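You operate a simulated robot arm through the tools that you are given. There is no shell and no other tool. Be economical: measure what you need, move in short steps, check, and stop when the job is done.

The job below is to be done with a simulated robot arm. You get a single attempt, and the scene is never put back.

JOB
Start the machine after a stop and leave it running in hand mode.
Fine: main switch on, free the stop button, reset, wait for READY, drive switch on, then press start; the mould gate stays shut.
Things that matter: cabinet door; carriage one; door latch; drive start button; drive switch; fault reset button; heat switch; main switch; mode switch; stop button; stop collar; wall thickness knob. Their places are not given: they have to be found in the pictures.

Only the result counts: the job must be done as asked and must still hold three seconds after the hand-in. Knocking over, shifting, dropping, spilling or breaking anything else fails it.

ROBOT AND FRAMES
A 6-joint arm with a fingered hand, fixed in place. Base frame: the origin is at the foot of the arm, x ahead of it, y to its left, z up. Readings come in mm, rad, newtons and seconds.
With the tool pointing down near the work surface it reaches from about 340 to 740 mm from the base axis. Its first joint turns from -2.007 to 2.007 rad. Payload 4 kg.
Tool frame: the origin (TCP) lies between the finger pads and is the grasp point; the fingertips stand 26 mm ahead of it; z points along the fingers, y is the line along which they close. The gripper opens to 132 mm. The gripper's body begins 73 mm behind the TCP. The gripper is a hand of 4 fingers: y runs from the thumb to the fingers, the wrist lies at [0, 0, -239] in the tool frame, and closing takes about 1.5 s.
Orientation is that of the tool frame in the base frame, as a unit quaternion [x, y, z, w]. With the fingers straight down and closing along the base's y, the tool's x points along the base's -x, its y along +y and its z along -z.

CONTROLS
- The arm moves only by the tool step_arm. Its arguments are lists of equal length, an entry for each row: "delta_pos": the shift along the base's x, y, z in mm, a list of three; "rot": the turn, a rotation vector about the base's x, y, z in rad, a list of three; "jaw": the finger opening in mm, from 0 to 132. In form: {"delta_pos": [[x, y, z], ...], "rot": [[ax, ay, az], ...], "jaw": [jaw, ...]}. A call has 1 to 10 rows; each row is the pose to reach, as a shift and turn from the pose commanded when the call began. A row lasts 0.2 s, in which the tool goes at most 50 mm and 0.15 rad; a call with a longer step from one row to the next is refused whole, and so is a gripper value outside its range. Where a pose cannot be reached the arm comes as near as it can. A force on the tool above 40 N (or 10 N above the force at the start of the call, whichever is more), or a blocked arm, ends the call early, and 0.2 s more pass. Each finger travels about 153 mm/s and halts on what it meets, pressing with about 31 N; the grip force reading is that of the motor and also rises with nothing between the fingers. The clock runs only during rows and for 0.2 s after the last one: add rows that repeat a pose to give the fingers time. It gives the time, the measured TCP pose, the force on the tool (base axes), the opening and the grip force at its end, in the units of the frame above (readings bear some noise), with the torque about the TCP (base axes, N m) and any sound that the robot's microphone picked up.
- Cameras (640 x 400 px; columns grow to the right, rows downward): "scene" is fixed at [395.5, -642.9, 1871.5]; the picture's right is [1.00, -0.04, 0.00], its down [-0.02, -0.41, -0.91] and it looks along [0.04, 0.91, -0.41] (base axes); focal length 359 px, centre (320, 200). "wrist" rides on the gripper at [68, 2, -97] in the tool frame; the picture's right is [-0.03, 1.00, 0.00], its down [-0.82, -0.02, -0.58] and it looks along [-0.58, -0.01, 0.82] (tool axes); focal length 270 px, centre (320, 200).
- capture(camera): a new picture of that camera. The clock stands still meanwhile.
- slide_trunk(by): slides the trunk up (or, below 0, down) by that many mm; the arm rides with it, the base frame stays. It gives what a move gives, with no picture.
- grasp_type(shape): the hand has 4 fingers and takes this shape, open, in about a second: jaw (thumb against the fingers, like two jaws); tri (thumb and two fingers); tip (a fingertip pinch); poke (one finger out to press); point (the index stretched); flat (the hand flat); cup (the hand cupped); fist (a fist). The gripper value then closes the fingers along that shape, each until it touches; the sizes above hold for jaw. It gives what a move gives, with no picture.
- measure_at(camera, pixels): for up to 12 pixels [column, row] of the newest picture of that camera ("zoom" is the newest enlarged one), the place [x, y, z] in the base frame of the surface seen there, good to about 2 mm, but the place of the scene camera against the robot may be out by one fixed shift of up to 12 mm in any direction. The clock stands still meanwhile.
- enlarge(camera, box): a new picture of the part [left, top, right, bottom] of that camera's present view, enlarged. The clock stands still meanwhile.
- hand_in(): hands the job in; it is judged then, once.

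Work in short steps. Measure before you move; look again where a grasp or a placing could have gone wrong, and mend it. You have 80 turns and 38 pictures in all, those below and enlarged ones among them. Open the gripper and draw the arm clear of the work before you hand the job in, unless the task says otherwise; then end with one line.

The tools are called after "Emit:" by a JSON object that holds its "fn" and its "kwargs". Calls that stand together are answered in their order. step_arm: Moves the arm, as the interface text tells. Its arguments: {"type":"object","properties":{"delta_pos":{"type":"array"},"rot":{"type":"array"},"jaw":{"type":"array"}},"required":["delta_pos","rot","jaw"]} The other tools are called the same way: slide_trunk (by) slides the trunk up or down; grasp_type (shape) gives the hand a shape; capture (camera) takes a picture; measure_at (camera, pixels) gives the place of the surface under pixels of a picture; enlarge (camera, box) takes an enlarged picture of a part of a camera's view; hand_in () hands the job in.

At the start:

```text
time: 0.0
tool_pos: [264.8, 296.6, 1375.1]
ee_rot: [0.0, 1.0, 0.001, 0.0]
contact_force: [0.4, 0.0, 0.1]
wrist_torque: [-0.02, 0.0, -0.02]
width: 132.2
gripper_force: 0.1
shape: jaw
trunk travel left (down, up): [-925.0, 65.0]
```

scene: 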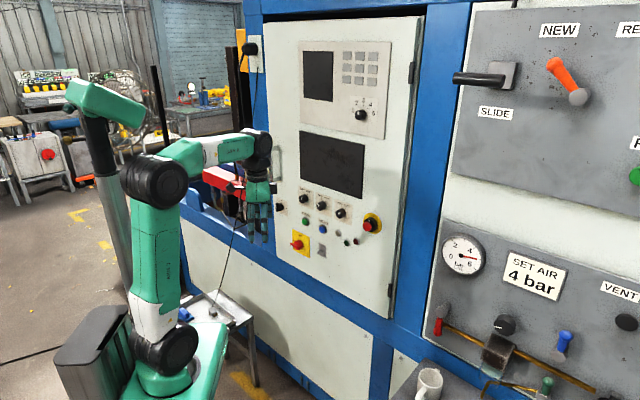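
wrist: 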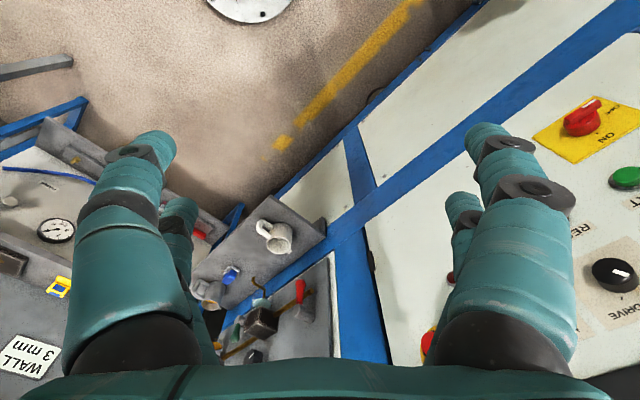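

The scene shows the cabinet door panel with controls around (280-380, 190-260). I enlarge that part to read labels.

Emit:
{"fn": "enlarge", "kwargs": {"camera": "scene", "box": [265, 160, 393, 270]}}

Emit:
{"fn": "enlarge", "kwargs": {"camera": "scene", "box": [290, 20, 430, 130]}}

```text
3.64 times, centred on (329, 215) of scene
```

zoom: 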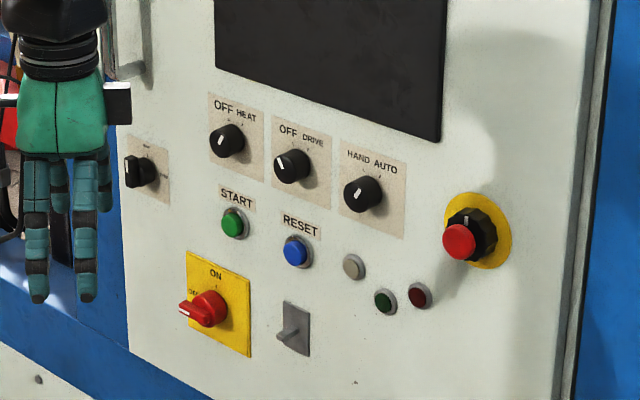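

```text
3.64 times, centred on (360, 75) of scene
```

zoom: 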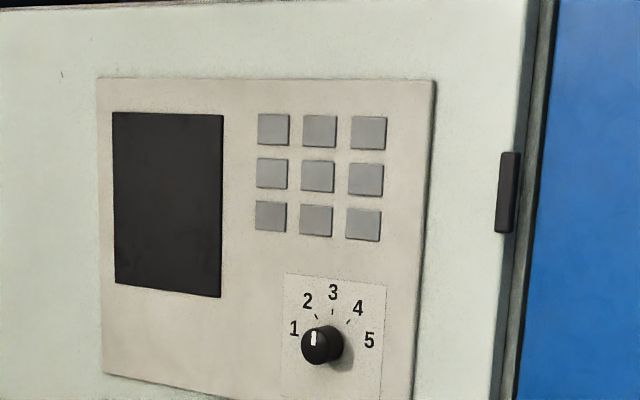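

The enlarged panel shows the main switch (red on yellow, at OFF), drive, mode, reset, start and stop. I measure them through the scene picture.

Emit:
{"fn": "measure_at", "kwargs": {"camera": "scene", "pixels": [[298.2, 244.7], [307, 235.6], [366.9, 226.5], [378.5, 221.9], [320.8, 205.4], [322.7, 228.7], [305.6, 221.0], [340.5, 213.1], [302.9, 198.5], [278.7, 207.3], [290.5, 215], [350.8, 256.2]]}}

Emit:
{"fn": "enlarge", "kwargs": {"camera": "scene", "box": [325, 195, 389, 240]}}

Emit:
{"fn": "enlarge", "kwargs": {"camera": "scene", "box": [285, 215, 349, 265]}}

```text
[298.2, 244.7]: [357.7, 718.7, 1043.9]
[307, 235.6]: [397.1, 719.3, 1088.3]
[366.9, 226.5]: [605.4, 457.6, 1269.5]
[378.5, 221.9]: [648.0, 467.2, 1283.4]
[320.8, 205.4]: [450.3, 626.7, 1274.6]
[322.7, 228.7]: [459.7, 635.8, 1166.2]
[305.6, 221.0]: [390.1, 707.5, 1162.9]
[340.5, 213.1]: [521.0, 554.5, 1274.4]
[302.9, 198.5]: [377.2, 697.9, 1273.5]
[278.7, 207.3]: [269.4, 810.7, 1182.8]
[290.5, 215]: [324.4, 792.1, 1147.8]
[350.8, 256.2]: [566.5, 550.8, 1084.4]
```

```text
8.89 times, centred on (357, 218) of scene
```

zoom: 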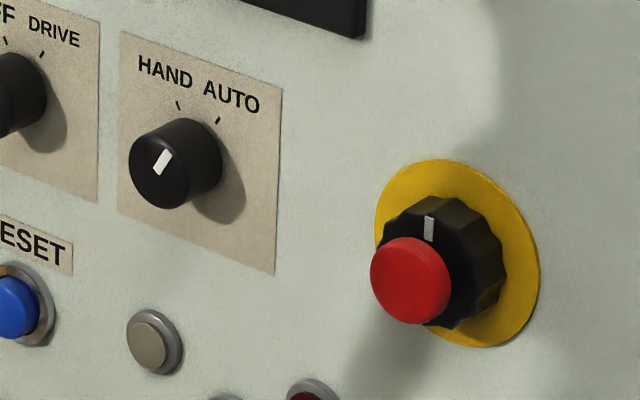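

```text
8.00 times, centred on (317, 240) of scene
```

zoom: 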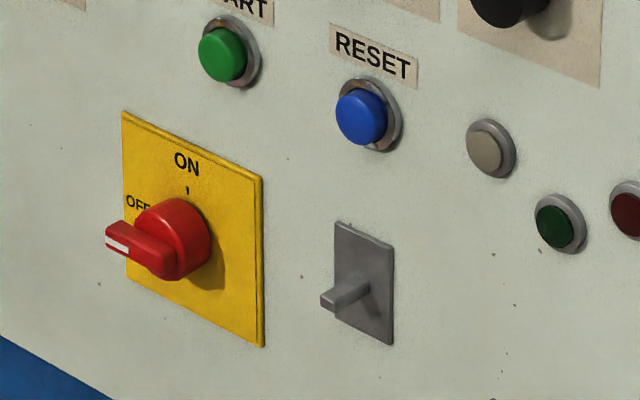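

Panel plane is about x+y=1117 (normal at 45°), and the hand must face it. First I yaw 45° and move out slightly.

Emit:
{"fn": "step_arm", "kwargs": {"delta_pos": [[5, 0, 0], [10, 0, 0], [15, 0, 0], [20, 0, 0], [25, 0, 0], [30, 0, 0]], "rot": [[0, 0, 0.1309], [0, 0, 0.2618], [0, 0, 0.3927], [0, 0, 0.5236], [0, 0, 0.6545], [0, 0, 0.7854]], "jaw": [120, 110, 100, 90, 80, 80]}}

```text
time: 1.4
tool_pos: [295.0, 297.9, 1375.4]
ee_rot: [-0.385, 0.923, 0.0, -0.001]
contact_force: [1.1, -0.9, 0.0]
wrist_torque: [0.0, -0.01, 0.0]
width: 80.4
gripper_force: 0.0
shape: jaw
trunk travel left (down, up): [-925.0, 65.0]
```

Now I pitch the tool toward the panel while moving out and down.

Emit:
{"fn": "step_arm", "kwargs": {"delta_pos": [[11, 11, 0], [22, 22, 0], [33, 33, 0], [44, 44, 0], [55, 55, 0], [66, 66, 0], [77, 77, 0], [88, 88, 0], [99, 99, 0], [110, 110, 0]], "rot": [[0.101, -0.101, 0], [0.202, -0.202, 0], [0.303, -0.303, 0], [0.404, -0.404, 0], [0.505, -0.505, 0], [0.606, -0.606, 0], [0.707, -0.707, 0], [0.808, -0.808, 0], [0.909, -0.909, 0], [1.01, -1.01, 0]], "jaw": [80, 80, 80, 80, 80, 80, 80, 80, 80, 80]}}

Emit:
{"fn": "step_arm", "kwargs": {"delta_pos": [[0, 0, -30], [0, 0, -60], [0, 0, -90], [0, 0, -100]], "rot": [[0.1007, -0.1007, 0], [0.1007, -0.1007, 0], [0.1007, -0.1007, 0], [0.1007, -0.1007, 0]], "jaw": [80, 80, 80, 80]}}

Emit:
{"fn": "capture", "kwargs": {"camera": "wrist"}}

Emit:
{"fn": "capture", "kwargs": {"camera": "scene"}}

```text
time: 3.8
tool_pos: [420.1, 380.6, 1366.3]
ee_rot: [-0.19, 0.745, 0.236, 0.594]
contact_force: [-0.2, -0.4, -0.4]
wrist_torque: [-0.01, -0.01, 0.02]
width: 80.3
gripper_force: 0.0
shape: jaw
out of reach, approached as far as the arm can: row 8, 10
trunk travel left (down, up): [-925.0, 65.0]
stopped in row 10: the arm was blocked; the commanded pose is now the measured one
```

```text
time: 4.8
tool_pos: [420.4, 381.9, 1267.2]
ee_rot: [-0.171, 0.702, 0.264, 0.639]
contact_force: [-0.6, 0.6, 0.7]
wrist_torque: [-0.02, 0.02, -0.04]
width: 80.0
gripper_force: 0.2
shape: jaw
trunk travel left (down, up): [-925.0, 65.0]
```

```text
31 pictures are left
```

wrist: 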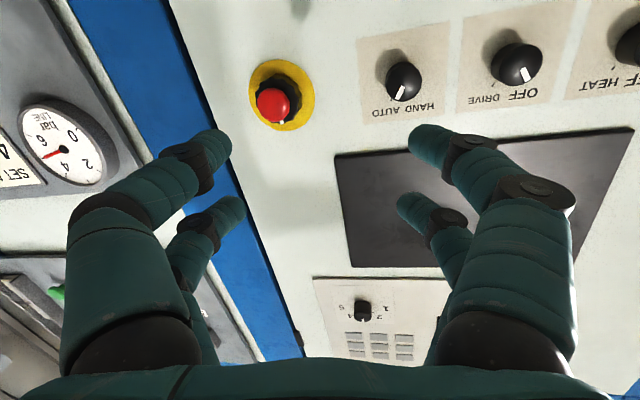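

```text
30 pictures are left
```

scene: 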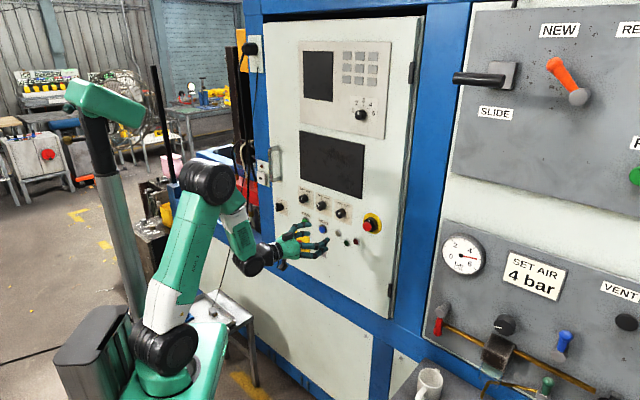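

The wrist sees the stop, mode and drive knobs. I enlarge the wrist view and measure them to correct for the scene camera's shift.

Emit:
{"fn": "measure_at", "kwargs": {"camera": "wrist", "pixels": [[272, 104], [400, 78], [515, 63], [350, 60], [310, 115], [625, 45], [340, 110]]}}

Emit:
{"fn": "enlarge", "kwargs": {"camera": "wrist", "box": [230, 10, 580, 160]}}

```text
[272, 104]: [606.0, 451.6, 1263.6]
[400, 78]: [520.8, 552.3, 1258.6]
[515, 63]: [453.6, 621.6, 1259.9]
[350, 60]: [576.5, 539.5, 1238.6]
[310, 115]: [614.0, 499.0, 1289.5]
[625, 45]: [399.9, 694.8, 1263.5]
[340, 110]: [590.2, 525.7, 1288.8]
```

```text
1.83 times, centred on (405, 85) of wrist
```

zoom: 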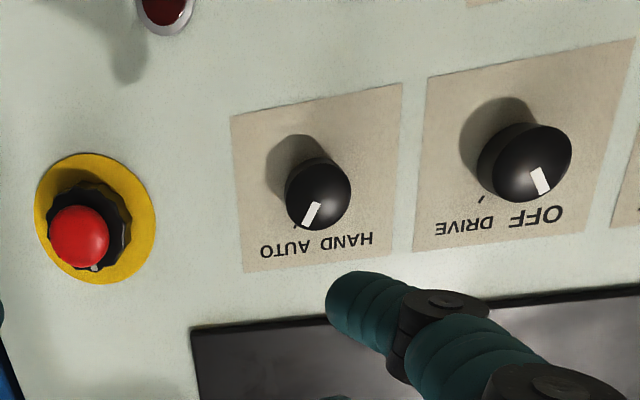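

Mode stands at AUTO (must go to HAND), drive at OFF. The wrist puts the panel at x+y≈1115 and about 10 mm lower than the scene camera does. I square the hand to the panel and move in front of the main switch.

Emit:
{"fn": "step_arm", "kwargs": {"delta_pos": [[-20, 29, -29], [-40, 59, -58], [-60, 88, -87], [-81, 118, -116], [-101, 147, -146], [-121, 177, -175], [-141, 206, -204], [-162, 237, -233]], "rot": [[-0.011, -0.0166, 0.0197], [-0.022, -0.033, 0.039], [-0.033, -0.05, 0.059], [-0.044, -0.066, 0.079], [-0.055, -0.083, 0.0985], [-0.066, -0.099, 0.118], [-0.077, -0.116, 0.138], [-0.0877, -0.1328, 0.158]], "jaw": [80, 80, 80, 80, 80, 80, 80, 80]}}

Emit:
{"fn": "capture", "kwargs": {"camera": "wrist"}}

```text
time: 6.6
tool_pos: [261.5, 617.4, 1032.4]
ee_rot: [-0.271, 0.653, 0.27, 0.653]
contact_force: [0.0, -0.5, 0.0]
wrist_torque: [0.03, 0.0, -0.01]
width: 79.8
gripper_force: 0.0
shape: jaw
trunk travel left (down, up): [-925.0, 65.0]
```

```text
28 pictures are left
```

wrist: 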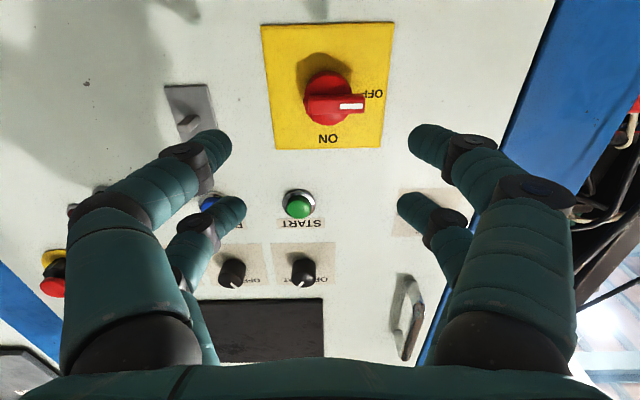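

I measure the lever, plate and the fingertip positions in this picture.

Emit:
{"fn": "measure_at", "kwargs": {"camera": "wrist", "pixels": [[350, 106], [320, 108], [330, 80], [285, 60], [375, 130], [335, 122], [230, 140], [240, 205], [415, 140], [405, 200], [299, 209], [208, 203]]}}

Emit:
{"fn": "enlarge", "kwargs": {"camera": "wrist", "box": [240, 10, 420, 160]}}

```text
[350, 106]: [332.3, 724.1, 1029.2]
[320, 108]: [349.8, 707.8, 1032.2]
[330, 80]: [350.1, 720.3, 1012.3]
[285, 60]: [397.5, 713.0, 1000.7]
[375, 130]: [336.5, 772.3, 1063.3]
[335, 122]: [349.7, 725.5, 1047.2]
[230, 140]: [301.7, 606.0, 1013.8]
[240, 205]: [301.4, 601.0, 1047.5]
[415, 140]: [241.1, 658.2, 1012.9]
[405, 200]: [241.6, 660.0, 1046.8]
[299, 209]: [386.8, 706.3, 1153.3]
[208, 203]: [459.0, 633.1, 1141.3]
```

```text
2.67 times, centred on (330, 85) of wrist
```

zoom: 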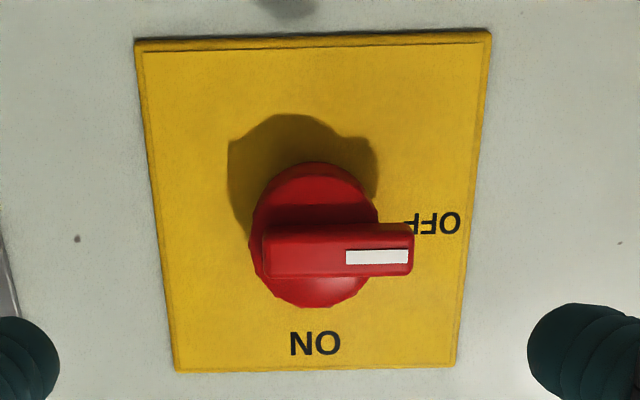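

The main switch axis is at about s=−260, z=1030, with the bar front at 747 mm depth. I roll the hand −90° about the panel normal so that the fingers close vertically on the horizontal bar.

Emit:
{"fn": "step_arm", "kwargs": {"delta_pos": [[0, 0, 0], [0, 0, 0], [0, 0, 0], [0, 0, 0], [0, 0, 0], [0, 0, 0], [0, 0, 0], [0, 0, 0], [3, 9, -1], [7, 19, -2]], "rot": [[-0.106, -0.106, 0], [-0.212, -0.212, 0], [-0.318, -0.318, 0], [-0.424, -0.424, 0], [-0.53, -0.53, 0], [-0.636, -0.636, 0], [-0.742, -0.742, 0], [-0.848, -0.848, 0], [-0.954, -0.954, 0], [-1.06, -1.06, 0]], "jaw": [70, 60, 60, 60, 60, 60, 60, 60, 60, 60]}}

Emit:
{"fn": "step_arm", "kwargs": {"delta_pos": [[10, 10, 0], [20, 20, 0], [20, 20, 0]], "rot": [[-0.0507, -0.0507, 0], [-0.0507, -0.0507, 0], [-0.0507, -0.0507, 0]], "jaw": [60, 60, 60]}}

Emit:
{"fn": "capture", "kwargs": {"camera": "wrist"}}

```text
time: 8.8
tool_pos: [265.7, 635.8, 1032.0]
ee_rot: [-0.644, 0.293, -0.248, 0.662]
contact_force: [-0.5, -0.2, -0.4]
wrist_torque: [-0.03, 0.03, -0.02]
width: 60.8
gripper_force: 0.1
shape: jaw
trunk travel left (down, up): [-925.0, 65.0]
```

```text
time: 9.6
tool_pos: [285.5, 656.9, 1031.4]
ee_rot: [-0.653, 0.271, -0.272, 0.653]
contact_force: [0.1, 0.4, 0.4]
wrist_torque: [0.03, 0.0, -0.04]
width: 60.7
gripper_force: 0.1
shape: jaw
trunk travel left (down, up): [-925.0, 65.0]
```

```text
26 pictures are left
```

wrist: 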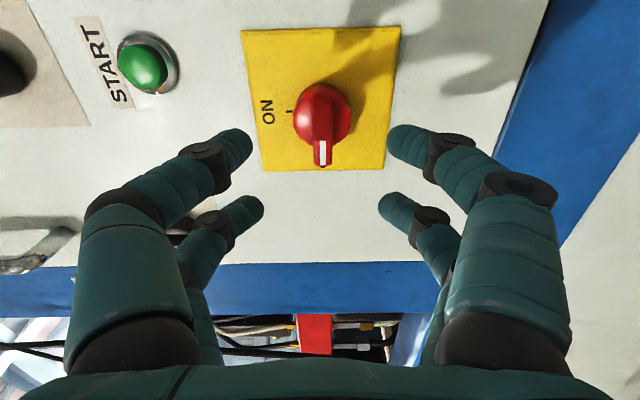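

The bar lies between the fingers along image vertical at column 322. I check its place once more.

Emit:
{"fn": "measure_at", "kwargs": {"camera": "wrist", "pixels": [[322, 152], [322, 120], [317, 140], [329, 140], [345, 100], [300, 110], [144, 66]]}}

```text
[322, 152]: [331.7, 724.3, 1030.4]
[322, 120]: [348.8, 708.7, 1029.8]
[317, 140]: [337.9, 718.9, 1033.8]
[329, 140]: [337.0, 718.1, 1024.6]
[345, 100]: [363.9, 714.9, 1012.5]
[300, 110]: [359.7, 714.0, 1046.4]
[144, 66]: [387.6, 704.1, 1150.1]
```

I advance until the fingertips pass the bar front, then close on it.

Emit:
{"fn": "step_arm", "kwargs": {"delta_pos": [[16, 15, -0.5], [32, 29, -1], [47.5, 43.8, -1.5], [47.5, 43.8, -1.5], [47.5, 43.8, -1.5], [47.5, 43.8, -1.5], [47.5, 43.8, -1.5]], "rot": [[0, 0, 0], [0, 0, 0], [0, 0, 0], [0, 0, 0], [0, 0, 0], [0, 0, 0], [0, 0, 0]], "jaw": [60, 60, 60, 60, 30, 8, 8]}}

Emit:
{"fn": "capture", "kwargs": {"camera": "wrist"}}

```text
time: 11.2
tool_pos: [333.2, 699.9, 1029.7]
ee_rot: [0.654, -0.27, 0.27, -0.653]
contact_force: [0.4, -0.1, -0.3]
wrist_torque: [0.04, -0.04, 0.01]
width: 9.1
gripper_force: 0.1
shape: jaw
trunk travel left (down, up): [-925.0, 65.0]
```

```text
25 pictures are left
```

wrist: 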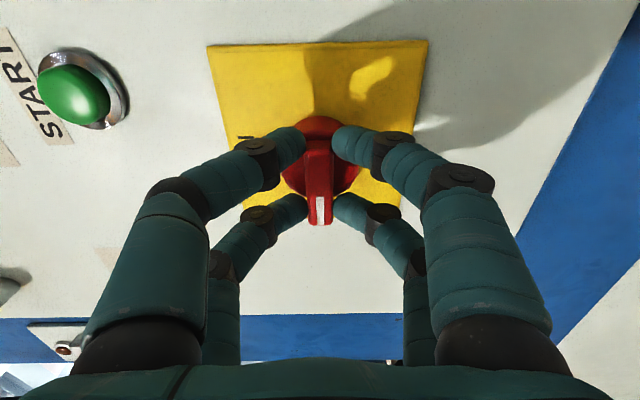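

The fingers flank the bar; I close fully and wait for force.

Emit:
{"fn": "step_arm", "kwargs": {"delta_pos": [[0, 0, 0], [0, 0, 0], [0, 0, 0]], "rot": [[0, 0, 0], [0, 0, 0], [0, 0, 0]], "jaw": [0, 0, 0]}}

```text
time: 12.0
tool_pos: [333.8, 700.8, 1028.5]
ee_rot: [0.654, -0.271, 0.271, -0.653]
contact_force: [3.4, -3.8, -4.0]
wrist_torque: [0.11, 0.08, -0.08]
width: 4.1
gripper_force: 31.3
shape: jaw
trunk travel left (down, up): [-925.0, 65.0]
```

The bar is gripped at 31 N. I turn it clockwise (positive about the normal), in two calls.

Emit:
{"fn": "step_arm", "kwargs": {"delta_pos": [[0, 0, 0], [0, 0, 0], [0, 0, 0], [0, 0, 0], [0, 0, 0], [0, 0, 0], [0, 0, 0], [0, 0, 0]], "rot": [[0.07, 0.07, 0], [0.14, 0.14, 0], [0.21, 0.21, 0], [0.28, 0.28, 0], [0.35, 0.35, 0], [0.42, 0.42, 0], [0.49, 0.49, 0], [0.56, 0.56, 0]], "jaw": [0, 0, 0, 0, 0, 0, 0, 0]}}

Emit:
{"fn": "capture", "kwargs": {"camera": "wrist"}}

```text
time: 13.8
tool_pos: [333.2, 702.3, 1028.4]
ee_rot: [-0.5, 0.503, 0.002, 0.705]
contact_force: [-1.4, -4.2, -14.1]
wrist_torque: [-0.18, 0.15, -0.02]
width: 4.3
gripper_force: 31.3
shape: jaw
trunk travel left (down, up): [-925.0, 65.0]
```

```text
24 pictures are left
```

wrist: 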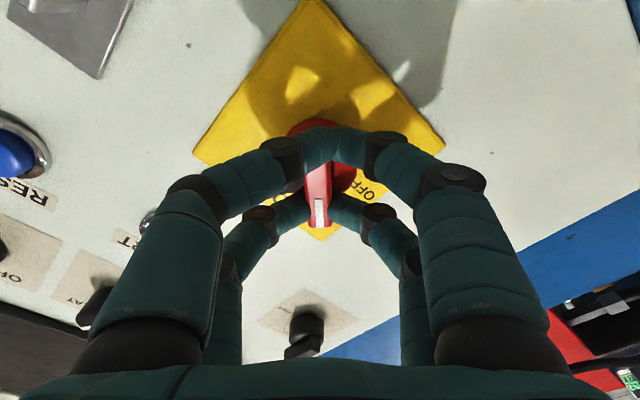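

The bar turns with the hand (now halfway, 45°). I continue to the ON mark.

Emit:
{"fn": "step_arm", "kwargs": {"delta_pos": [[0, 0, 0], [0, 0, 0], [0, 0, 0], [0, 0, 0], [0, 0, 0], [0, 0, 0], [0, 0, 0], [0, 0, 0]], "rot": [[0.07, 0.07, 0], [0.14, 0.14, 0], [0.21, 0.21, 0], [0.28, 0.28, 0], [0.35, 0.35, 0], [0.42, 0.42, 0], [0.49, 0.49, 0], [0.555, 0.555, 0]], "jaw": [0, 0, 0, 0, 0, 0, 0, 0]}}

```text
time: 15.6
tool_pos: [331.2, 701.6, 1028.9]
ee_rot: [-0.27, 0.654, 0.273, 0.652]
contact_force: [-8.8, 1.8, -13.9]
wrist_torque: [-0.17, 0.17, 0.11]
width: 3.9
gripper_force: 30.8
shape: jaw
trunk travel left (down, up): [-925.0, 65.0]
```

Turned the full 90°. I open and back out 90 mm, then look.

Emit:
{"fn": "step_arm", "kwargs": {"delta_pos": [[0, 0, 0], [0, 0, 0], [0, 0, 0], [-20, -20, 0], [-45, -45, 0], [-70, -70, 0]], "rot": [[0, 0, 0], [0, 0, 0], [0, 0, 0], [0, 0, 0], [0, 0, 0], [0, 0, 0]], "jaw": [30, 60, 60, 60, 60, 60]}}

Emit:
{"fn": "capture", "kwargs": {"camera": "wrist"}}

```text
time: 17.0
tool_pos: [262.9, 631.0, 1030.6]
ee_rot: [-0.268, 0.654, 0.272, 0.653]
contact_force: [-0.2, -0.2, 0.4]
wrist_torque: [0.03, -0.03, 0.02]
width: 59.9
gripper_force: 0.0
shape: jaw
trunk travel left (down, up): [-925.0, 65.0]
```

```text
23 pictures are left
```

wrist: 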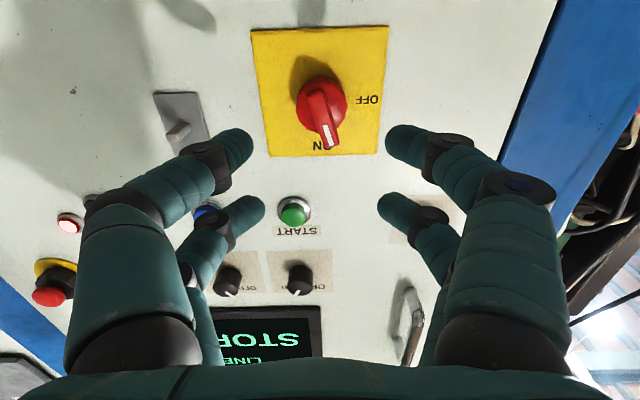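

The screen is lit showing STOP, so power is on, though the bar looks slightly short of vertical. I measure its angle and read the screen.

Emit:
{"fn": "measure_at", "kwargs": {"camera": "wrist", "pixels": [[318, 97], [331, 142], [325, 120]]}}

Emit:
{"fn": "enlarge", "kwargs": {"camera": "scene", "box": [265, 125, 393, 265]}}

```text
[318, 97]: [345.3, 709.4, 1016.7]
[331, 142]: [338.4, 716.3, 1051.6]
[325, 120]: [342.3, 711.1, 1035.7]
```

```text
2.86 times, centred on (329, 195) of scene
```

zoom: 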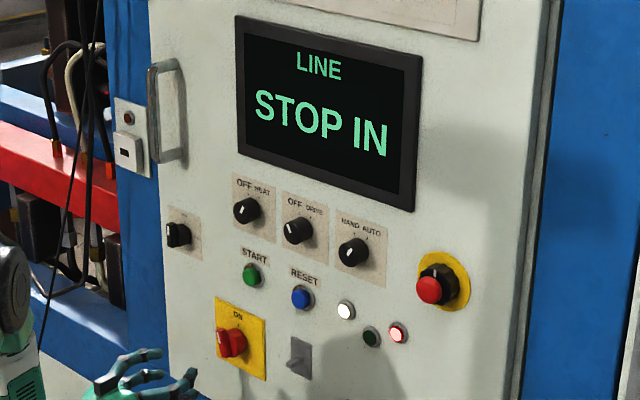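

"STOP IN" is shown; white lamp and red fault lamp lit. The bar is 15° short of vertical, so I regrip it and nudge a bit past vertical.

Emit:
{"fn": "step_arm", "kwargs": {"delta_pos": [[25, 25, 0], [50, 50, 0], [70, 70, 0], [70, 70, 0], [70, 70, 0], [70, 70, 0], [70, 70, 0], [70, 70, 0], [70, 70, 0], [70, 70, 0]], "rot": [[0, 0, 0], [0, 0, 0], [0, 0, 0], [0, 0, 0], [0, 0, 0], [0, 0, 0], [0, 0, 0], [0.06, 0.06, 0], [0.12, 0.12, 0], [0.14, 0.14, 0]], "jaw": [60, 60, 60, 30, 0, 0, 0, 0, 0, 0]}}

Emit:
{"fn": "step_arm", "kwargs": {"delta_pos": [[0, 0, 0], [0, 0, 0], [0, 0, 0], [-20, -20, 0], [-45, -45, 0], [-70, -70, 0], [-90, -90, 0]], "rot": [[0, 0, 0], [0, 0, 0], [0, 0, 0], [0, 0, 0], [0, 0, 0], [-0.07, -0.07, 0], [-0.14, -0.14, 0]], "jaw": [30, 60, 60, 60, 60, 60, 60]}}

Emit:
{"fn": "capture", "kwargs": {"camera": "wrist"}}

```text
time: 19.2
tool_pos: [331.1, 701.7, 1028.9]
ee_rot: [-0.205, 0.677, 0.336, 0.622]
contact_force: [-10.2, 9.0, 1.4]
wrist_torque: [-0.97, -1.42, -0.03]
width: 1.4
gripper_force: 30.8
shape: jaw
trunk travel left (down, up): [-925.0, 65.0]
```

```text
time: 20.8
tool_pos: [242.2, 609.7, 1030.3]
ee_rot: [-0.269, 0.654, 0.272, 0.652]
contact_force: [-0.6, 0.1, 0.0]
wrist_torque: [0.01, 0.03, -0.01]
width: 59.6
gripper_force: 0.0
shape: jaw
trunk travel left (down, up): [-925.0, 65.0]
```

```text
21 pictures are left
```

wrist: 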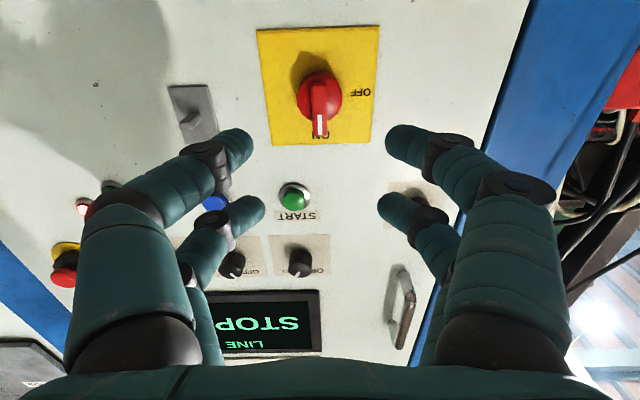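

The bar now stands vertical at ON. Next I move in front of the stop button.

Emit:
{"fn": "step_arm", "kwargs": {"delta_pos": [[29, -23, 23], [57, -47, 46], [86, -70, 70], [114, -93, 93], [143, -117, 116], [172, -140, 139], [200, -163, 162], [229, -186, 186], [257, -210, 209], [286, -233, 232]], "rot": [[0, 0, 0], [0, 0, 0], [0, 0, 0], [0, 0, 0], [0, 0, 0], [0, 0, 0], [0, 0, 0], [0, 0, 0], [0, 0, 0], [0, 0, 0]], "jaw": [80, 80, 80, 80, 80, 80, 80, 80, 80, 80]}}

Emit:
{"fn": "capture", "kwargs": {"camera": "wrist"}}

```text
time: 23.0
tool_pos: [450.5, 452.9, 1271.8]
ee_rot: [-0.242, 0.668, 0.243, 0.66]
contact_force: [0.3, 0.6, 0.2]
wrist_torque: [0.03, 0.01, 0.01]
width: 80.0
gripper_force: 0.1
shape: jaw
out of reach, approached as far as the arm can: row 6, 7, 8, 9, 10
trunk travel left (down, up): [-925.0, 65.0]
```

```text
20 pictures are left
```

wrist: 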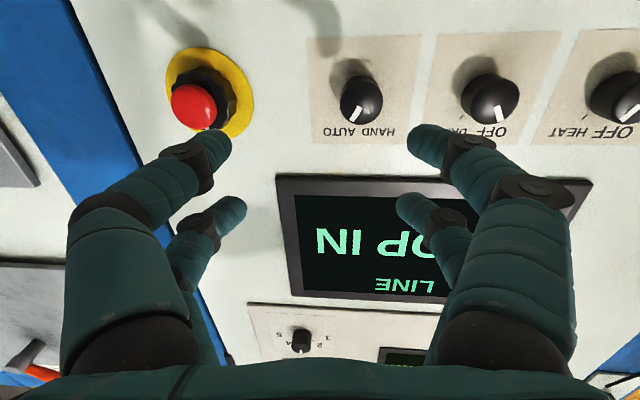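

The arm cannot reach further up here. I measure where the arm's shoulder and elbow sit to decide on the trunk.

Emit:
{"fn": "capture", "kwargs": {"camera": "scene"}}

Emit:
{"fn": "measure_at", "kwargs": {"camera": "scene", "pixels": [[165, 350], [120, 360], [160, 390], [210, 185], [270, 256], [180, 260], [235, 230]]}}

```text
19 pictures are left
```

scene: 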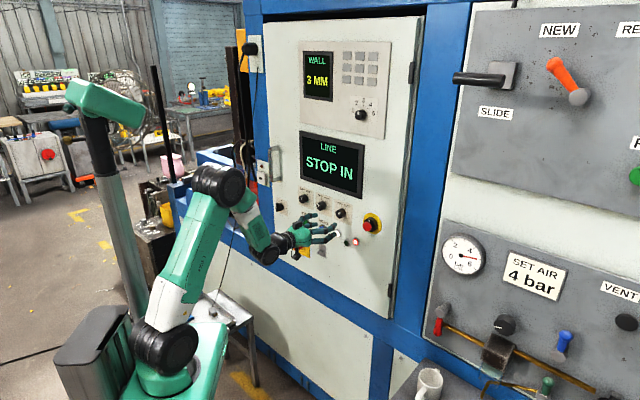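

```text
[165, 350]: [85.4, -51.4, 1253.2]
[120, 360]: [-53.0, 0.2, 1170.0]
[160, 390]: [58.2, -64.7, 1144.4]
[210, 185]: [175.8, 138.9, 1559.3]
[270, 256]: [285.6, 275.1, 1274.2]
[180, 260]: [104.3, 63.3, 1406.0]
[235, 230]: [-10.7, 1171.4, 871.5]
```

The shoulder sits at z≈1250, and the wrist is folded too close to it. Lowering the trunk 200 mm gives the elbow room.

Emit:
{"fn": "slide_trunk", "kwargs": {"by": -200}}

```text
time: 25.2
tool_pos: [449.6, 454.0, 1072.9]
ee_rot: [-0.242, 0.668, 0.243, 0.661]
contact_force: [0.0, -0.5, -0.1]
wrist_torque: [0.01, 0.01, -0.01]
width: 79.7
gripper_force: 0.1
shape: jaw
trunk travel left (down, up): [-725.0, 265.0]
```

I issue a null step to see which pose is commanded now.

Emit:
{"fn": "step_arm", "kwargs": {"delta_pos": [[0, 0, 0], [0, 0, 0], [0, 0, 0]], "rot": [[0, 0, 0], [0, 0, 0], [0, 0, 0]], "jaw": [80, 80, 80]}}

```text
time: 26.0
tool_pos: [450.6, 452.4, 1071.9]
ee_rot: [-0.242, 0.668, 0.243, 0.66]
contact_force: [-0.7, 0.4, -0.8]
wrist_torque: [0.01, 0.0, 0.03]
width: 79.6
gripper_force: 0.0
shape: jaw
trunk travel left (down, up): [-725.0, 265.0]
```

The commanded pose equals the measured one. I square the hand and rise to the stop button.

Emit:
{"fn": "step_arm", "kwargs": {"delta_pos": [[15, -15, 38], [31, -30, 76], [46, -45, 114], [62, -60, 152], [77.5, -75.5, 190]], "rot": [[0, 0, 0.017], [0, 0, 0.034], [0, 0, 0.051], [0, -0.01, 0.068], [0.003, -0.011, 0.085]], "jaw": [80, 80, 80, 80, 80]}}

Emit:
{"fn": "capture", "kwargs": {"camera": "wrist"}}

```text
time: 27.2
tool_pos: [474.2, 434.9, 1277.7]
ee_rot: [-0.253, 0.667, 0.248, 0.656]
contact_force: [-0.7, 0.3, 0.4]
wrist_torque: [0.0, -0.02, -0.01]
width: 79.7
gripper_force: 0.1
shape: jaw
out of reach, approached as far as the arm can: row 1, 2, 3, 4, 5
trunk travel left (down, up): [-725.0, 265.0]
```

```text
18 pictures are left
```

wrist: 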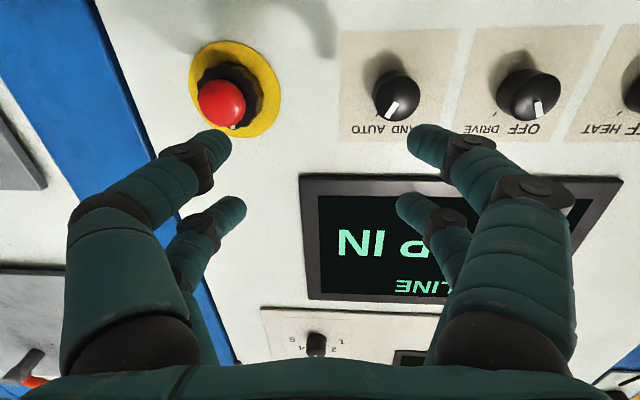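

The stall is where the tool heading meets the arm's plane, so at the stop button I must yaw the tool right by some 15°. First I measure the stop button parts here.

Emit:
{"fn": "measure_at", "kwargs": {"camera": "wrist", "pixels": [[220, 103], [232, 127], [255, 95], [235, 72], [270, 85], [200, 105], [242, 105], [220, 84], [220, 122], [396, 95], [530, 95]]}}

Emit:
{"fn": "enlarge", "kwargs": {"camera": "wrist", "box": [170, 20, 310, 150]}}

```text
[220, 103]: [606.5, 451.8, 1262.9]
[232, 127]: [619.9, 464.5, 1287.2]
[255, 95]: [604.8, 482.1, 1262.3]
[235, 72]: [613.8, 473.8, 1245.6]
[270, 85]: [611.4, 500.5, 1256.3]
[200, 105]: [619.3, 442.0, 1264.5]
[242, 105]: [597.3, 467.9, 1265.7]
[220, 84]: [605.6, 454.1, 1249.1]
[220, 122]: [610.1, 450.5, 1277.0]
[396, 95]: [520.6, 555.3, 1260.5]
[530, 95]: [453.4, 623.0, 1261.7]
```

```text
3.08 times, centred on (240, 85) of wrist
```

zoom: 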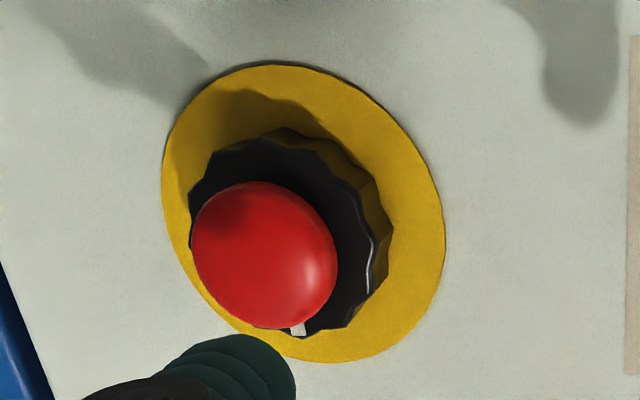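

The collar is at s≈108.5, z≈1263, depth 768–786 mm, with the red head in front. I yaw to heading 32° and take a standoff on its axis, then roll −90°.

Emit:
{"fn": "step_arm", "kwargs": {"delta_pos": [[15, -12, -5], [30, -24, -10], [44, -35.4, -14.7], [44, -35.4, -14.7]], "rot": [[0, 0, -0.06], [0, 0, -0.12], [0, 0, -0.166], [0, 0, -0.166]], "jaw": [80, 80, 80, 80]}}

Emit:
{"fn": "step_arm", "kwargs": {"delta_pos": [[0, 0, 0], [0, 0, 0], [0, 0, 0], [0, 0, 0], [0, 0, 0], [0, 0, 0], [0, 0, 0], [0, 0, 0], [0, 0, 0], [0, 0, 0]], "rot": [[-0.127, -0.079, 0], [-0.254, -0.159, 0], [-0.382, -0.238, 0], [-0.509, -0.318, 0], [-0.636, -0.397, 0], [-0.763, -0.477, 0], [-0.89, -0.556, 0], [-1.018, -0.636, 0], [-1.145, -0.715, 0], [-1.27, -0.795, 0]], "jaw": [80, 80, 80, 80, 80, 80, 80, 80, 80, 80]}}

Emit:
{"fn": "capture", "kwargs": {"camera": "wrist"}}

```text
time: 28.2
tool_pos: [518.9, 398.1, 1262.6]
ee_rot: [-0.196, 0.685, 0.193, 0.675]
contact_force: [0.3, 0.4, 0.3]
wrist_torque: [0.02, 0.01, 0.07]
width: 79.7
gripper_force: 0.1
shape: jaw
trunk travel left (down, up): [-725.0, 265.0]
```

```text
refused: row 8 steps farther than a row can; nothing moved
```

```text
16 pictures are left
```

wrist: 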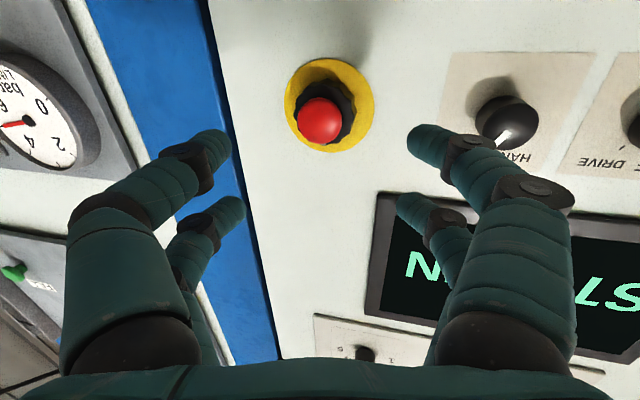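

Heading is now 32°. I roll again with slightly smaller steps.

Emit:
{"fn": "step_arm", "kwargs": {"delta_pos": [[0, 0, 0], [0, 0, 0], [0, 0, 0], [0, 0, 0], [0, 0, 0], [0, 0, 0], [0, 0, 0], [0, 0, 0], [0, 0, 0], [0, 0, 0]], "rot": [[-0.119, -0.074, 0], [-0.238, -0.148, 0], [-0.357, -0.222, 0], [-0.476, -0.296, 0], [-0.595, -0.37, 0], [-0.714, -0.444, 0], [-0.833, -0.518, 0], [-0.952, -0.592, 0], [-1.071, -0.666, 0], [-1.19, -0.74, 0]], "jaw": [80, 80, 80, 80, 80, 80, 80, 80, 80, 80]}}

Emit:
{"fn": "step_arm", "kwargs": {"delta_pos": [[15, 9.5, 0], [30, 19, 0], [30, 19, 0]], "rot": [[-0.07, -0.044, 0], [-0.144, -0.09, 0], [-0.144, -0.09, 0]], "jaw": [80, 80, 80]}}

Emit:
{"fn": "capture", "kwargs": {"camera": "wrist"}}

```text
time: 30.4
tool_pos: [516.9, 397.0, 1262.1]
ee_rot: [-0.586, 0.399, -0.295, 0.641]
contact_force: [0.1, -1.0, 0.5]
wrist_torque: [0.0, 0.0, -0.02]
width: 79.6
gripper_force: 0.2
shape: jaw
trunk travel left (down, up): [-725.0, 265.0]
```

```text
time: 31.2
tool_pos: [548.1, 418.3, 1263.8]
ee_rot: [0.617, -0.348, 0.348, -0.614]
contact_force: [0.0, 0.0, 0.2]
wrist_torque: [-0.01, -0.02, -0.03]
width: 79.8
gripper_force: 0.1
shape: jaw
trunk travel left (down, up): [-725.0, 265.0]
```

```text
15 pictures are left
```

wrist: 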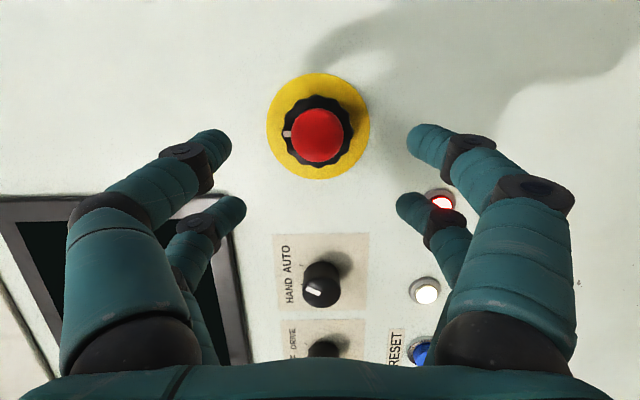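

The button is centred at (317,135). I check the red lamp against the lower finger's path.

Emit:
{"fn": "measure_at", "kwargs": {"camera": "wrist", "pixels": [[440, 198], [452, 208], [317, 135], [288, 134], [351, 150], [300, 95], [362, 120]]}}

```text
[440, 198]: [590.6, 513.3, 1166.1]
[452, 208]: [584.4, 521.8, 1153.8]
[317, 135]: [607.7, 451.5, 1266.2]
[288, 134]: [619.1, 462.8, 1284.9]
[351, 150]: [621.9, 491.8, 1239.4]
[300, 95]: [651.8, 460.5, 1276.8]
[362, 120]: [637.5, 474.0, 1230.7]
```

The lamp is far below. I advance so the tips surround the collar, then close.

Emit:
{"fn": "step_arm", "kwargs": {"delta_pos": [[20, 14, 0], [40, 28, 0], [58.9, 41.2, 0], [58.9, 41.2, 0], [58.9, 41.2, 0], [58.9, 41.2, 0], [58.9, 41.2, 0], [58.9, 41.2, 0]], "rot": [[0, 0, 0], [0, 0, 0], [0, 0, 0], [0, 0, 0], [0, 0, 0], [0, 0, 0], [0, 0, 0], [0, 0, 0]], "jaw": [80, 80, 80, 80, 50, 20, 0, 0]}}

Emit:
{"fn": "capture", "kwargs": {"camera": "wrist"}}

```text
time: 33.0
tool_pos: [607.0, 460.2, 1263.7]
ee_rot: [0.617, -0.348, 0.348, -0.614]
contact_force: [3.1, 3.1, 1.6]
wrist_torque: [0.01, 0.0, 0.18]
width: 31.4
gripper_force: 31.1
shape: jaw
trunk travel left (down, up): [-725.0, 265.0]
```

```text
14 pictures are left
```

wrist: 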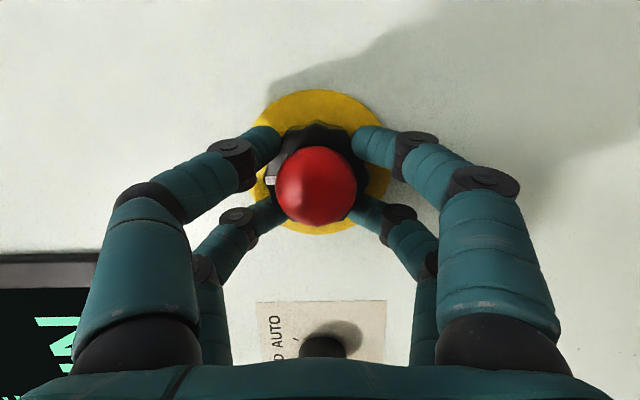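

The collar is held at 31 N by all four fingers. I twist clockwise about the tool axis by about 60°.

Emit:
{"fn": "step_arm", "kwargs": {"delta_pos": [[0, 0, 0], [0, 0, 0], [0, 0, 0], [0, 0, 0], [0, 0, 0], [0, 0, 0], [0, 0, 0], [0, 0, 0], [0, 0, 0]], "rot": [[0.102, 0.064, 0], [0.204, 0.128, 0], [0.305, 0.191, 0], [0.407, 0.254, 0], [0.509, 0.318, 0], [0.611, 0.382, 0], [0.712, 0.445, 0], [0.814, 0.509, 0], [0.89, 0.556, 0]], "jaw": [0, 0, 0, 0, 0, 0, 0, 0, 0]}}

Emit:
{"fn": "capture", "kwargs": {"camera": "wrist"}}

```text
time: 35.0
tool_pos: [605.6, 460.4, 1264.2]
ee_rot: [-0.364, 0.612, 0.01, 0.702]
contact_force: [1.1, 16.5, 12.7]
wrist_torque: [-0.84, 0.68, 0.9]
width: 30.2
gripper_force: 31.5
shape: jaw
trunk travel left (down, up): [-725.0, 265.0]
```

```text
13 pictures are left
```

wrist: 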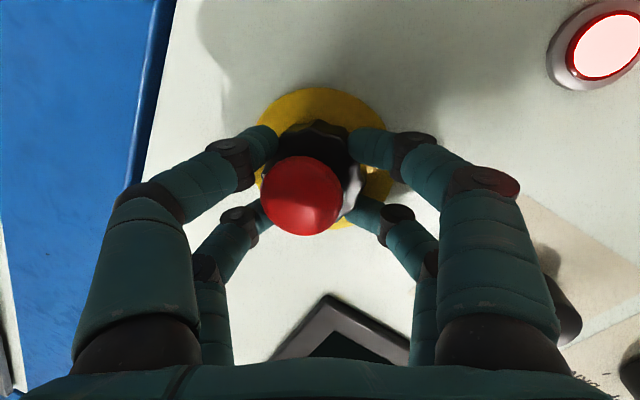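

The red head appears further out now. I open, back away along the tool axis, and read the screen.

Emit:
{"fn": "step_arm", "kwargs": {"delta_pos": [[0, 0, 0], [0, 0, 0], [0, 0, 0], [-20, -13, 0], [-45, -28, 0], [-76, -48, 0]], "rot": [[0, 0, 0], [0, 0, 0], [0, 0, 0], [0, 0, 0], [0, 0, 0], [0, 0, 0]], "jaw": [50, 80, 80, 80, 80, 80]}}

Emit:
{"fn": "enlarge", "kwargs": {"camera": "scene", "box": [265, 125, 393, 265]}}

```text
time: 36.4
tool_pos: [530.9, 411.9, 1264.1]
ee_rot: [-0.364, 0.612, 0.01, 0.702]
contact_force: [-0.4, 0.0, 0.8]
wrist_torque: [-0.02, 0.02, -0.02]
width: 79.7
gripper_force: 0.0
shape: jaw
trunk travel left (down, up): [-725.0, 265.0]
```

```text
2.86 times, centred on (329, 195) of scene
```

zoom: 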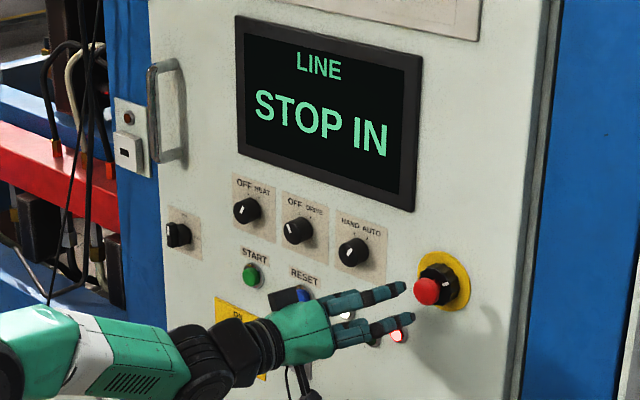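

Still STOP IN although the collar mark has turned right. I look close up to see whether the head moved out.

Emit:
{"fn": "enlarge", "kwargs": {"camera": "wrist", "box": [240, 60, 400, 180]}}

Emit:
{"fn": "measure_at", "kwargs": {"camera": "zoom", "pixels": [[320, 200], [280, 220], [360, 200], [320, 270], [400, 160], [300, 120]]}}

```text
3.33 times, centred on (320, 120) of wrist
```

zoom: 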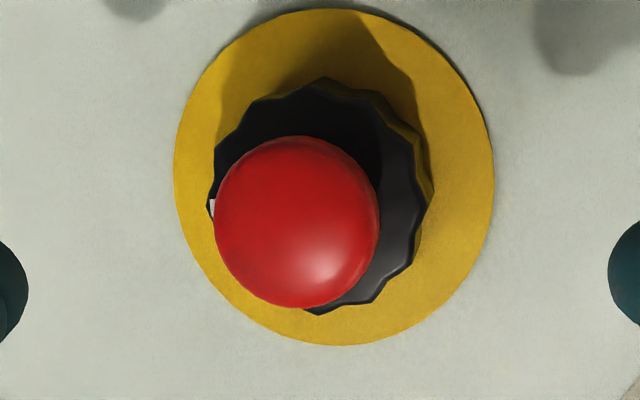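

```text
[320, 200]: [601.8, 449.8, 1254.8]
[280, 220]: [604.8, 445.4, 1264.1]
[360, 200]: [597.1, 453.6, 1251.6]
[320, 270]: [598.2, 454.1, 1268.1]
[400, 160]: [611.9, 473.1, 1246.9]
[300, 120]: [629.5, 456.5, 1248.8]
```

The head came out by 4.5 mm only, so the collar may need to turn further. I roll back 50°, regrip and twist again.

Emit:
{"fn": "step_arm", "kwargs": {"delta_pos": [[0, 0, 0], [0, 0, 0], [0, 0, 0], [0, 0, 0], [0, 0, 0], [0, 0, 0], [25, 16, 0], [50, 32, 0], [76, 48, 0], [76, 48, 0]], "rot": [[-0.123, -0.077, 0], [-0.246, -0.154, 0], [-0.369, -0.231, 0], [-0.492, -0.308, 0], [-0.615, -0.385, 0], [-0.738, -0.461, 0], [-0.738, -0.461, 0], [-0.738, -0.461, 0], [-0.738, -0.461, 0], [-0.738, -0.461, 0]], "jaw": [80, 80, 80, 80, 80, 80, 80, 80, 80, 80]}}

Emit:
{"fn": "step_arm", "kwargs": {"delta_pos": [[0, 0, 0], [0, 0, 0], [0, 0, 0], [0, 0, 0], [0, 0, 0]], "rot": [[0, 0, 0], [0, 0, 0], [0, 0, 0], [0, 0, 0], [0, 0, 0]], "jaw": [50, 20, 0, 0, 0]}}

Emit:
{"fn": "step_arm", "kwargs": {"delta_pos": [[0, 0, 0], [0, 0, 0], [0, 0, 0], [0, 0, 0], [0, 0, 0], [0, 0, 0], [0, 0, 0], [0, 0, 0], [0, 0, 0], [0, 0, 0]], "rot": [[0.102, 0.064, 0], [0.204, 0.128, 0], [0.305, 0.191, 0], [0.407, 0.254, 0], [0.509, 0.318, 0], [0.611, 0.382, 0], [0.712, 0.445, 0], [0.814, 0.509, 0], [0.916, 0.573, 0], [1.018, 0.636, 0]], "jaw": [0, 0, 0, 0, 0, 0, 0, 0, 0, 0]}}

Emit:
{"fn": "enlarge", "kwargs": {"camera": "scene", "box": [265, 125, 393, 265]}}

```text
time: 38.6
tool_pos: [607.5, 459.6, 1263.3]
ee_rot: [-0.584, 0.402, -0.29, 0.643]
contact_force: [-1.5, -1.2, 0.2]
wrist_torque: [0.0, 0.05, 0.08]
width: 79.4
gripper_force: 0.1
shape: jaw
trunk travel left (down, up): [-725.0, 265.0]
```

```text
time: 39.8
tool_pos: [608.2, 460.0, 1262.2]
ee_rot: [-0.584, 0.402, -0.291, 0.643]
contact_force: [4.3, 3.0, 2.3]
wrist_torque: [0.07, -0.06, 0.1]
width: 31.8
gripper_force: 30.9
shape: jaw
trunk travel left (down, up): [-725.0, 265.0]
```

```text
time: 42.0
tool_pos: [605.4, 460.2, 1262.9]
ee_rot: [-0.261, 0.663, 0.127, 0.69]
contact_force: [3.7, 17.1, 18.3]
wrist_torque: [-0.83, 0.58, 1.3]
width: 30.6
gripper_force: 31.2
shape: jaw
trunk travel left (down, up): [-725.0, 265.0]
```

```text
2.86 times, centred on (329, 195) of scene
```

zoom: 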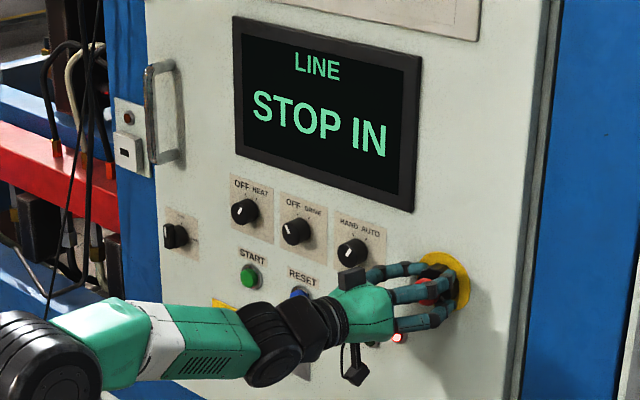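

Still STOP IN. I release, back away and measure the head's depth and the collar mark.

Emit:
{"fn": "step_arm", "kwargs": {"delta_pos": [[0, 0, 0], [0, 0, 0], [0, 0, 0], [-20, -13, 0], [-45, -28, 0], [-76, -48, 0]], "rot": [[0, 0, 0], [0, 0, 0], [0, 0, 0], [0, 0, 0], [0, 0, 0], [0, 0, 0]], "jaw": [50, 80, 80, 80, 80, 80]}}

Emit:
{"fn": "capture", "kwargs": {"camera": "wrist"}}

Emit:
{"fn": "measure_at", "kwargs": {"camera": "wrist", "pixels": [[318, 123], [310, 125], [325, 130], [340, 100], [380, 60], [250, 60], [420, 60]]}}

```text
time: 43.4
tool_pos: [530.7, 409.2, 1264.0]
ee_rot: [-0.26, 0.664, 0.128, 0.69]
contact_force: [0.3, 1.4, 0.0]
wrist_torque: [-0.01, 0.01, -0.01]
width: 79.6
gripper_force: 0.0
shape: jaw
trunk travel left (down, up): [-725.0, 265.0]
```

```text
9 pictures are left
```

wrist: 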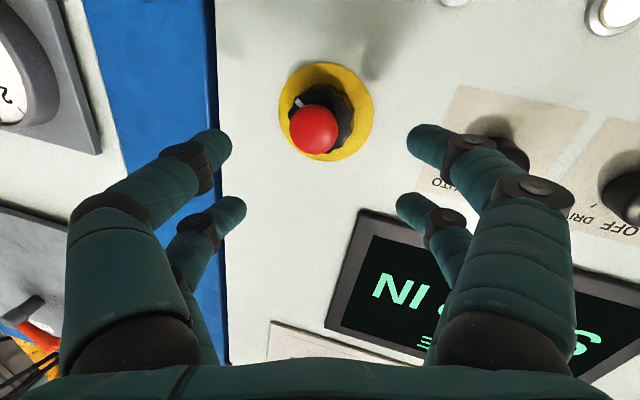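

```text
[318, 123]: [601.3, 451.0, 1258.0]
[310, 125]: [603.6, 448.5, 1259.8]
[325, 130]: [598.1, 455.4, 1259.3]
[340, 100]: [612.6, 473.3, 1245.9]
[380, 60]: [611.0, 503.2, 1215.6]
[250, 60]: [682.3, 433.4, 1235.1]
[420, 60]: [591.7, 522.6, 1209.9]
```

The collar mark has turned far round, yet the head stays at 744 mm (4.5 mm out of its first place). The head probably must be pulled: I grip it and pull gently.

Emit:
{"fn": "step_arm", "kwargs": {"delta_pos": [[22, 13, -1], [44, 26, -1], [64, 37.5, -1], [64, 37.5, -1], [64, 37.5, -1], [64, 37.5, -1], [64, 37.5, -1], [64, 37.5, -1]], "rot": [[0, 0, 0], [0, 0, 0], [0, 0, 0], [0, 0, 0], [0, 0, 0], [0, 0, 0], [0, 0, 0], [0, 0, 0]], "jaw": [80, 80, 80, 50, 20, 0, 0, 0]}}

Emit:
{"fn": "step_arm", "kwargs": {"delta_pos": [[-1.5, -1.5, 0], [-3, -3, 0], [-4.5, -4.5, 0], [-6, -6, 0], [-7.5, -7.5, 0], [-9, -9, 0]], "rot": [[0, 0, 0], [0, 0, 0], [0, 0, 0], [0, 0, 0], [0, 0, 0], [0, 0, 0]], "jaw": [0, 0, 0, 0, 0, 0]}}

```text
time: 45.2
tool_pos: [592.8, 450.8, 1261.8]
ee_rot: [-0.261, 0.663, 0.127, 0.69]
contact_force: [1.0, 4.1, 3.9]
wrist_torque: [0.24, -0.15, 0.62]
width: 11.4
gripper_force: 30.6
shape: jaw
trunk travel left (down, up): [-725.0, 265.0]
```

```text
time: 46.5
tool_pos: [589.8, 444.3, 1262.8]
ee_rot: [-0.261, 0.662, 0.127, 0.691]
contact_force: [23.6, 21.5, 5.4]
wrist_torque: [0.02, -0.04, 0.31]
width: 8.7
gripper_force: 31.1
shape: jaw
trunk travel left (down, up): [-725.0, 265.0]
stopped in row 6: the force on the tool passed its limit at 41 N (the readings are from after the stop); the commanded pose is now the measured one
```

The pull reached 41 N. I look at the screen and the door.

Emit:
{"fn": "enlarge", "kwargs": {"camera": "scene", "box": [255, 120, 415, 260]}}

Emit:
{"fn": "measure_at", "kwargs": {"camera": "scene", "pixels": [[290.5, 215], [350.8, 256.2], [390, 150]]}}

```text
2.86 times, centred on (335, 190) of scene
```

zoom: 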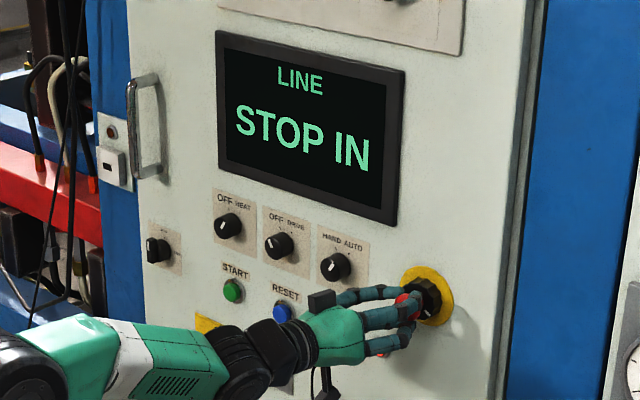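

```text
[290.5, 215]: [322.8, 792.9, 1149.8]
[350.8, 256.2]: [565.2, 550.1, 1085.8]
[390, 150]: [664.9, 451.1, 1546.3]
```

No change by pulling, though the head did come out with the twist; the STOP IN message may simply be latched until reset. I release, retreat and go in front of the reset button.

Emit:
{"fn": "step_arm", "kwargs": {"delta_pos": [[0, 0, 0], [0, 0, 0], [0, 0, 0], [-30, -20, 0], [-60, -42, 0], [-90, -70, 0]], "rot": [[0, 0, 0], [0, 0, 0], [0, 0, 0], [0, 0, 0], [0, 0, 0], [0, 0, 0]], "jaw": [40, 80, 80, 80, 80, 80]}}

```text
time: 47.9
tool_pos: [497.7, 369.9, 1265.6]
ee_rot: [-0.259, 0.662, 0.127, 0.692]
contact_force: [0.0, 0.7, 0.3]
wrist_torque: [0.01, -0.02, -0.02]
width: 79.6
gripper_force: 0.0
shape: jaw
trunk travel left (down, up): [-725.0, 265.0]
```

I move to the standoff before reset with the hand squared up and closed, keeping one finger pair level with the button.

Emit:
{"fn": "step_arm", "kwargs": {"delta_pos": [[-17, 26, -18], [-34, 53, -36], [-51, 79, -55], [-68, 105, -73], [-85, 132, -91], [-102, 158, -109], [-118.7, 184.5, -127.6], [-118.7, 184.5, -127.6]], "rot": [[0.022, 0.016, 0.033], [0.045, 0.032, 0.065], [0.067, 0.048, 0.098], [0.09, 0.063, 0.131], [0.112, 0.079, 0.164], [0.135, 0.095, 0.196], [0.157, 0.111, 0.229], [0.157, 0.111, 0.229]], "jaw": [60, 40, 20, 0, 0, 0, 0, 0]}}

Emit:
{"fn": "capture", "kwargs": {"camera": "wrist"}}

```text
time: 49.7
tool_pos: [378.6, 555.0, 1136.0]
ee_rot: [-0.272, 0.653, 0.272, 0.653]
contact_force: [-0.4, 0.3, 0.5]
wrist_torque: [-0.02, -0.02, -0.02]
width: 0.0
gripper_force: 30.4
shape: jaw
trunk travel left (down, up): [-725.0, 265.0]
```

```text
7 pictures are left
```

wrist: 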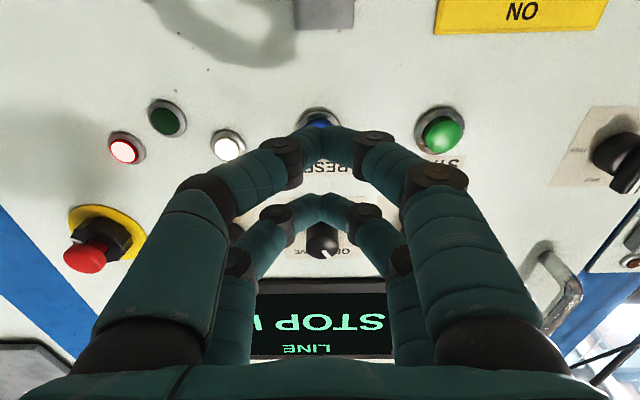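

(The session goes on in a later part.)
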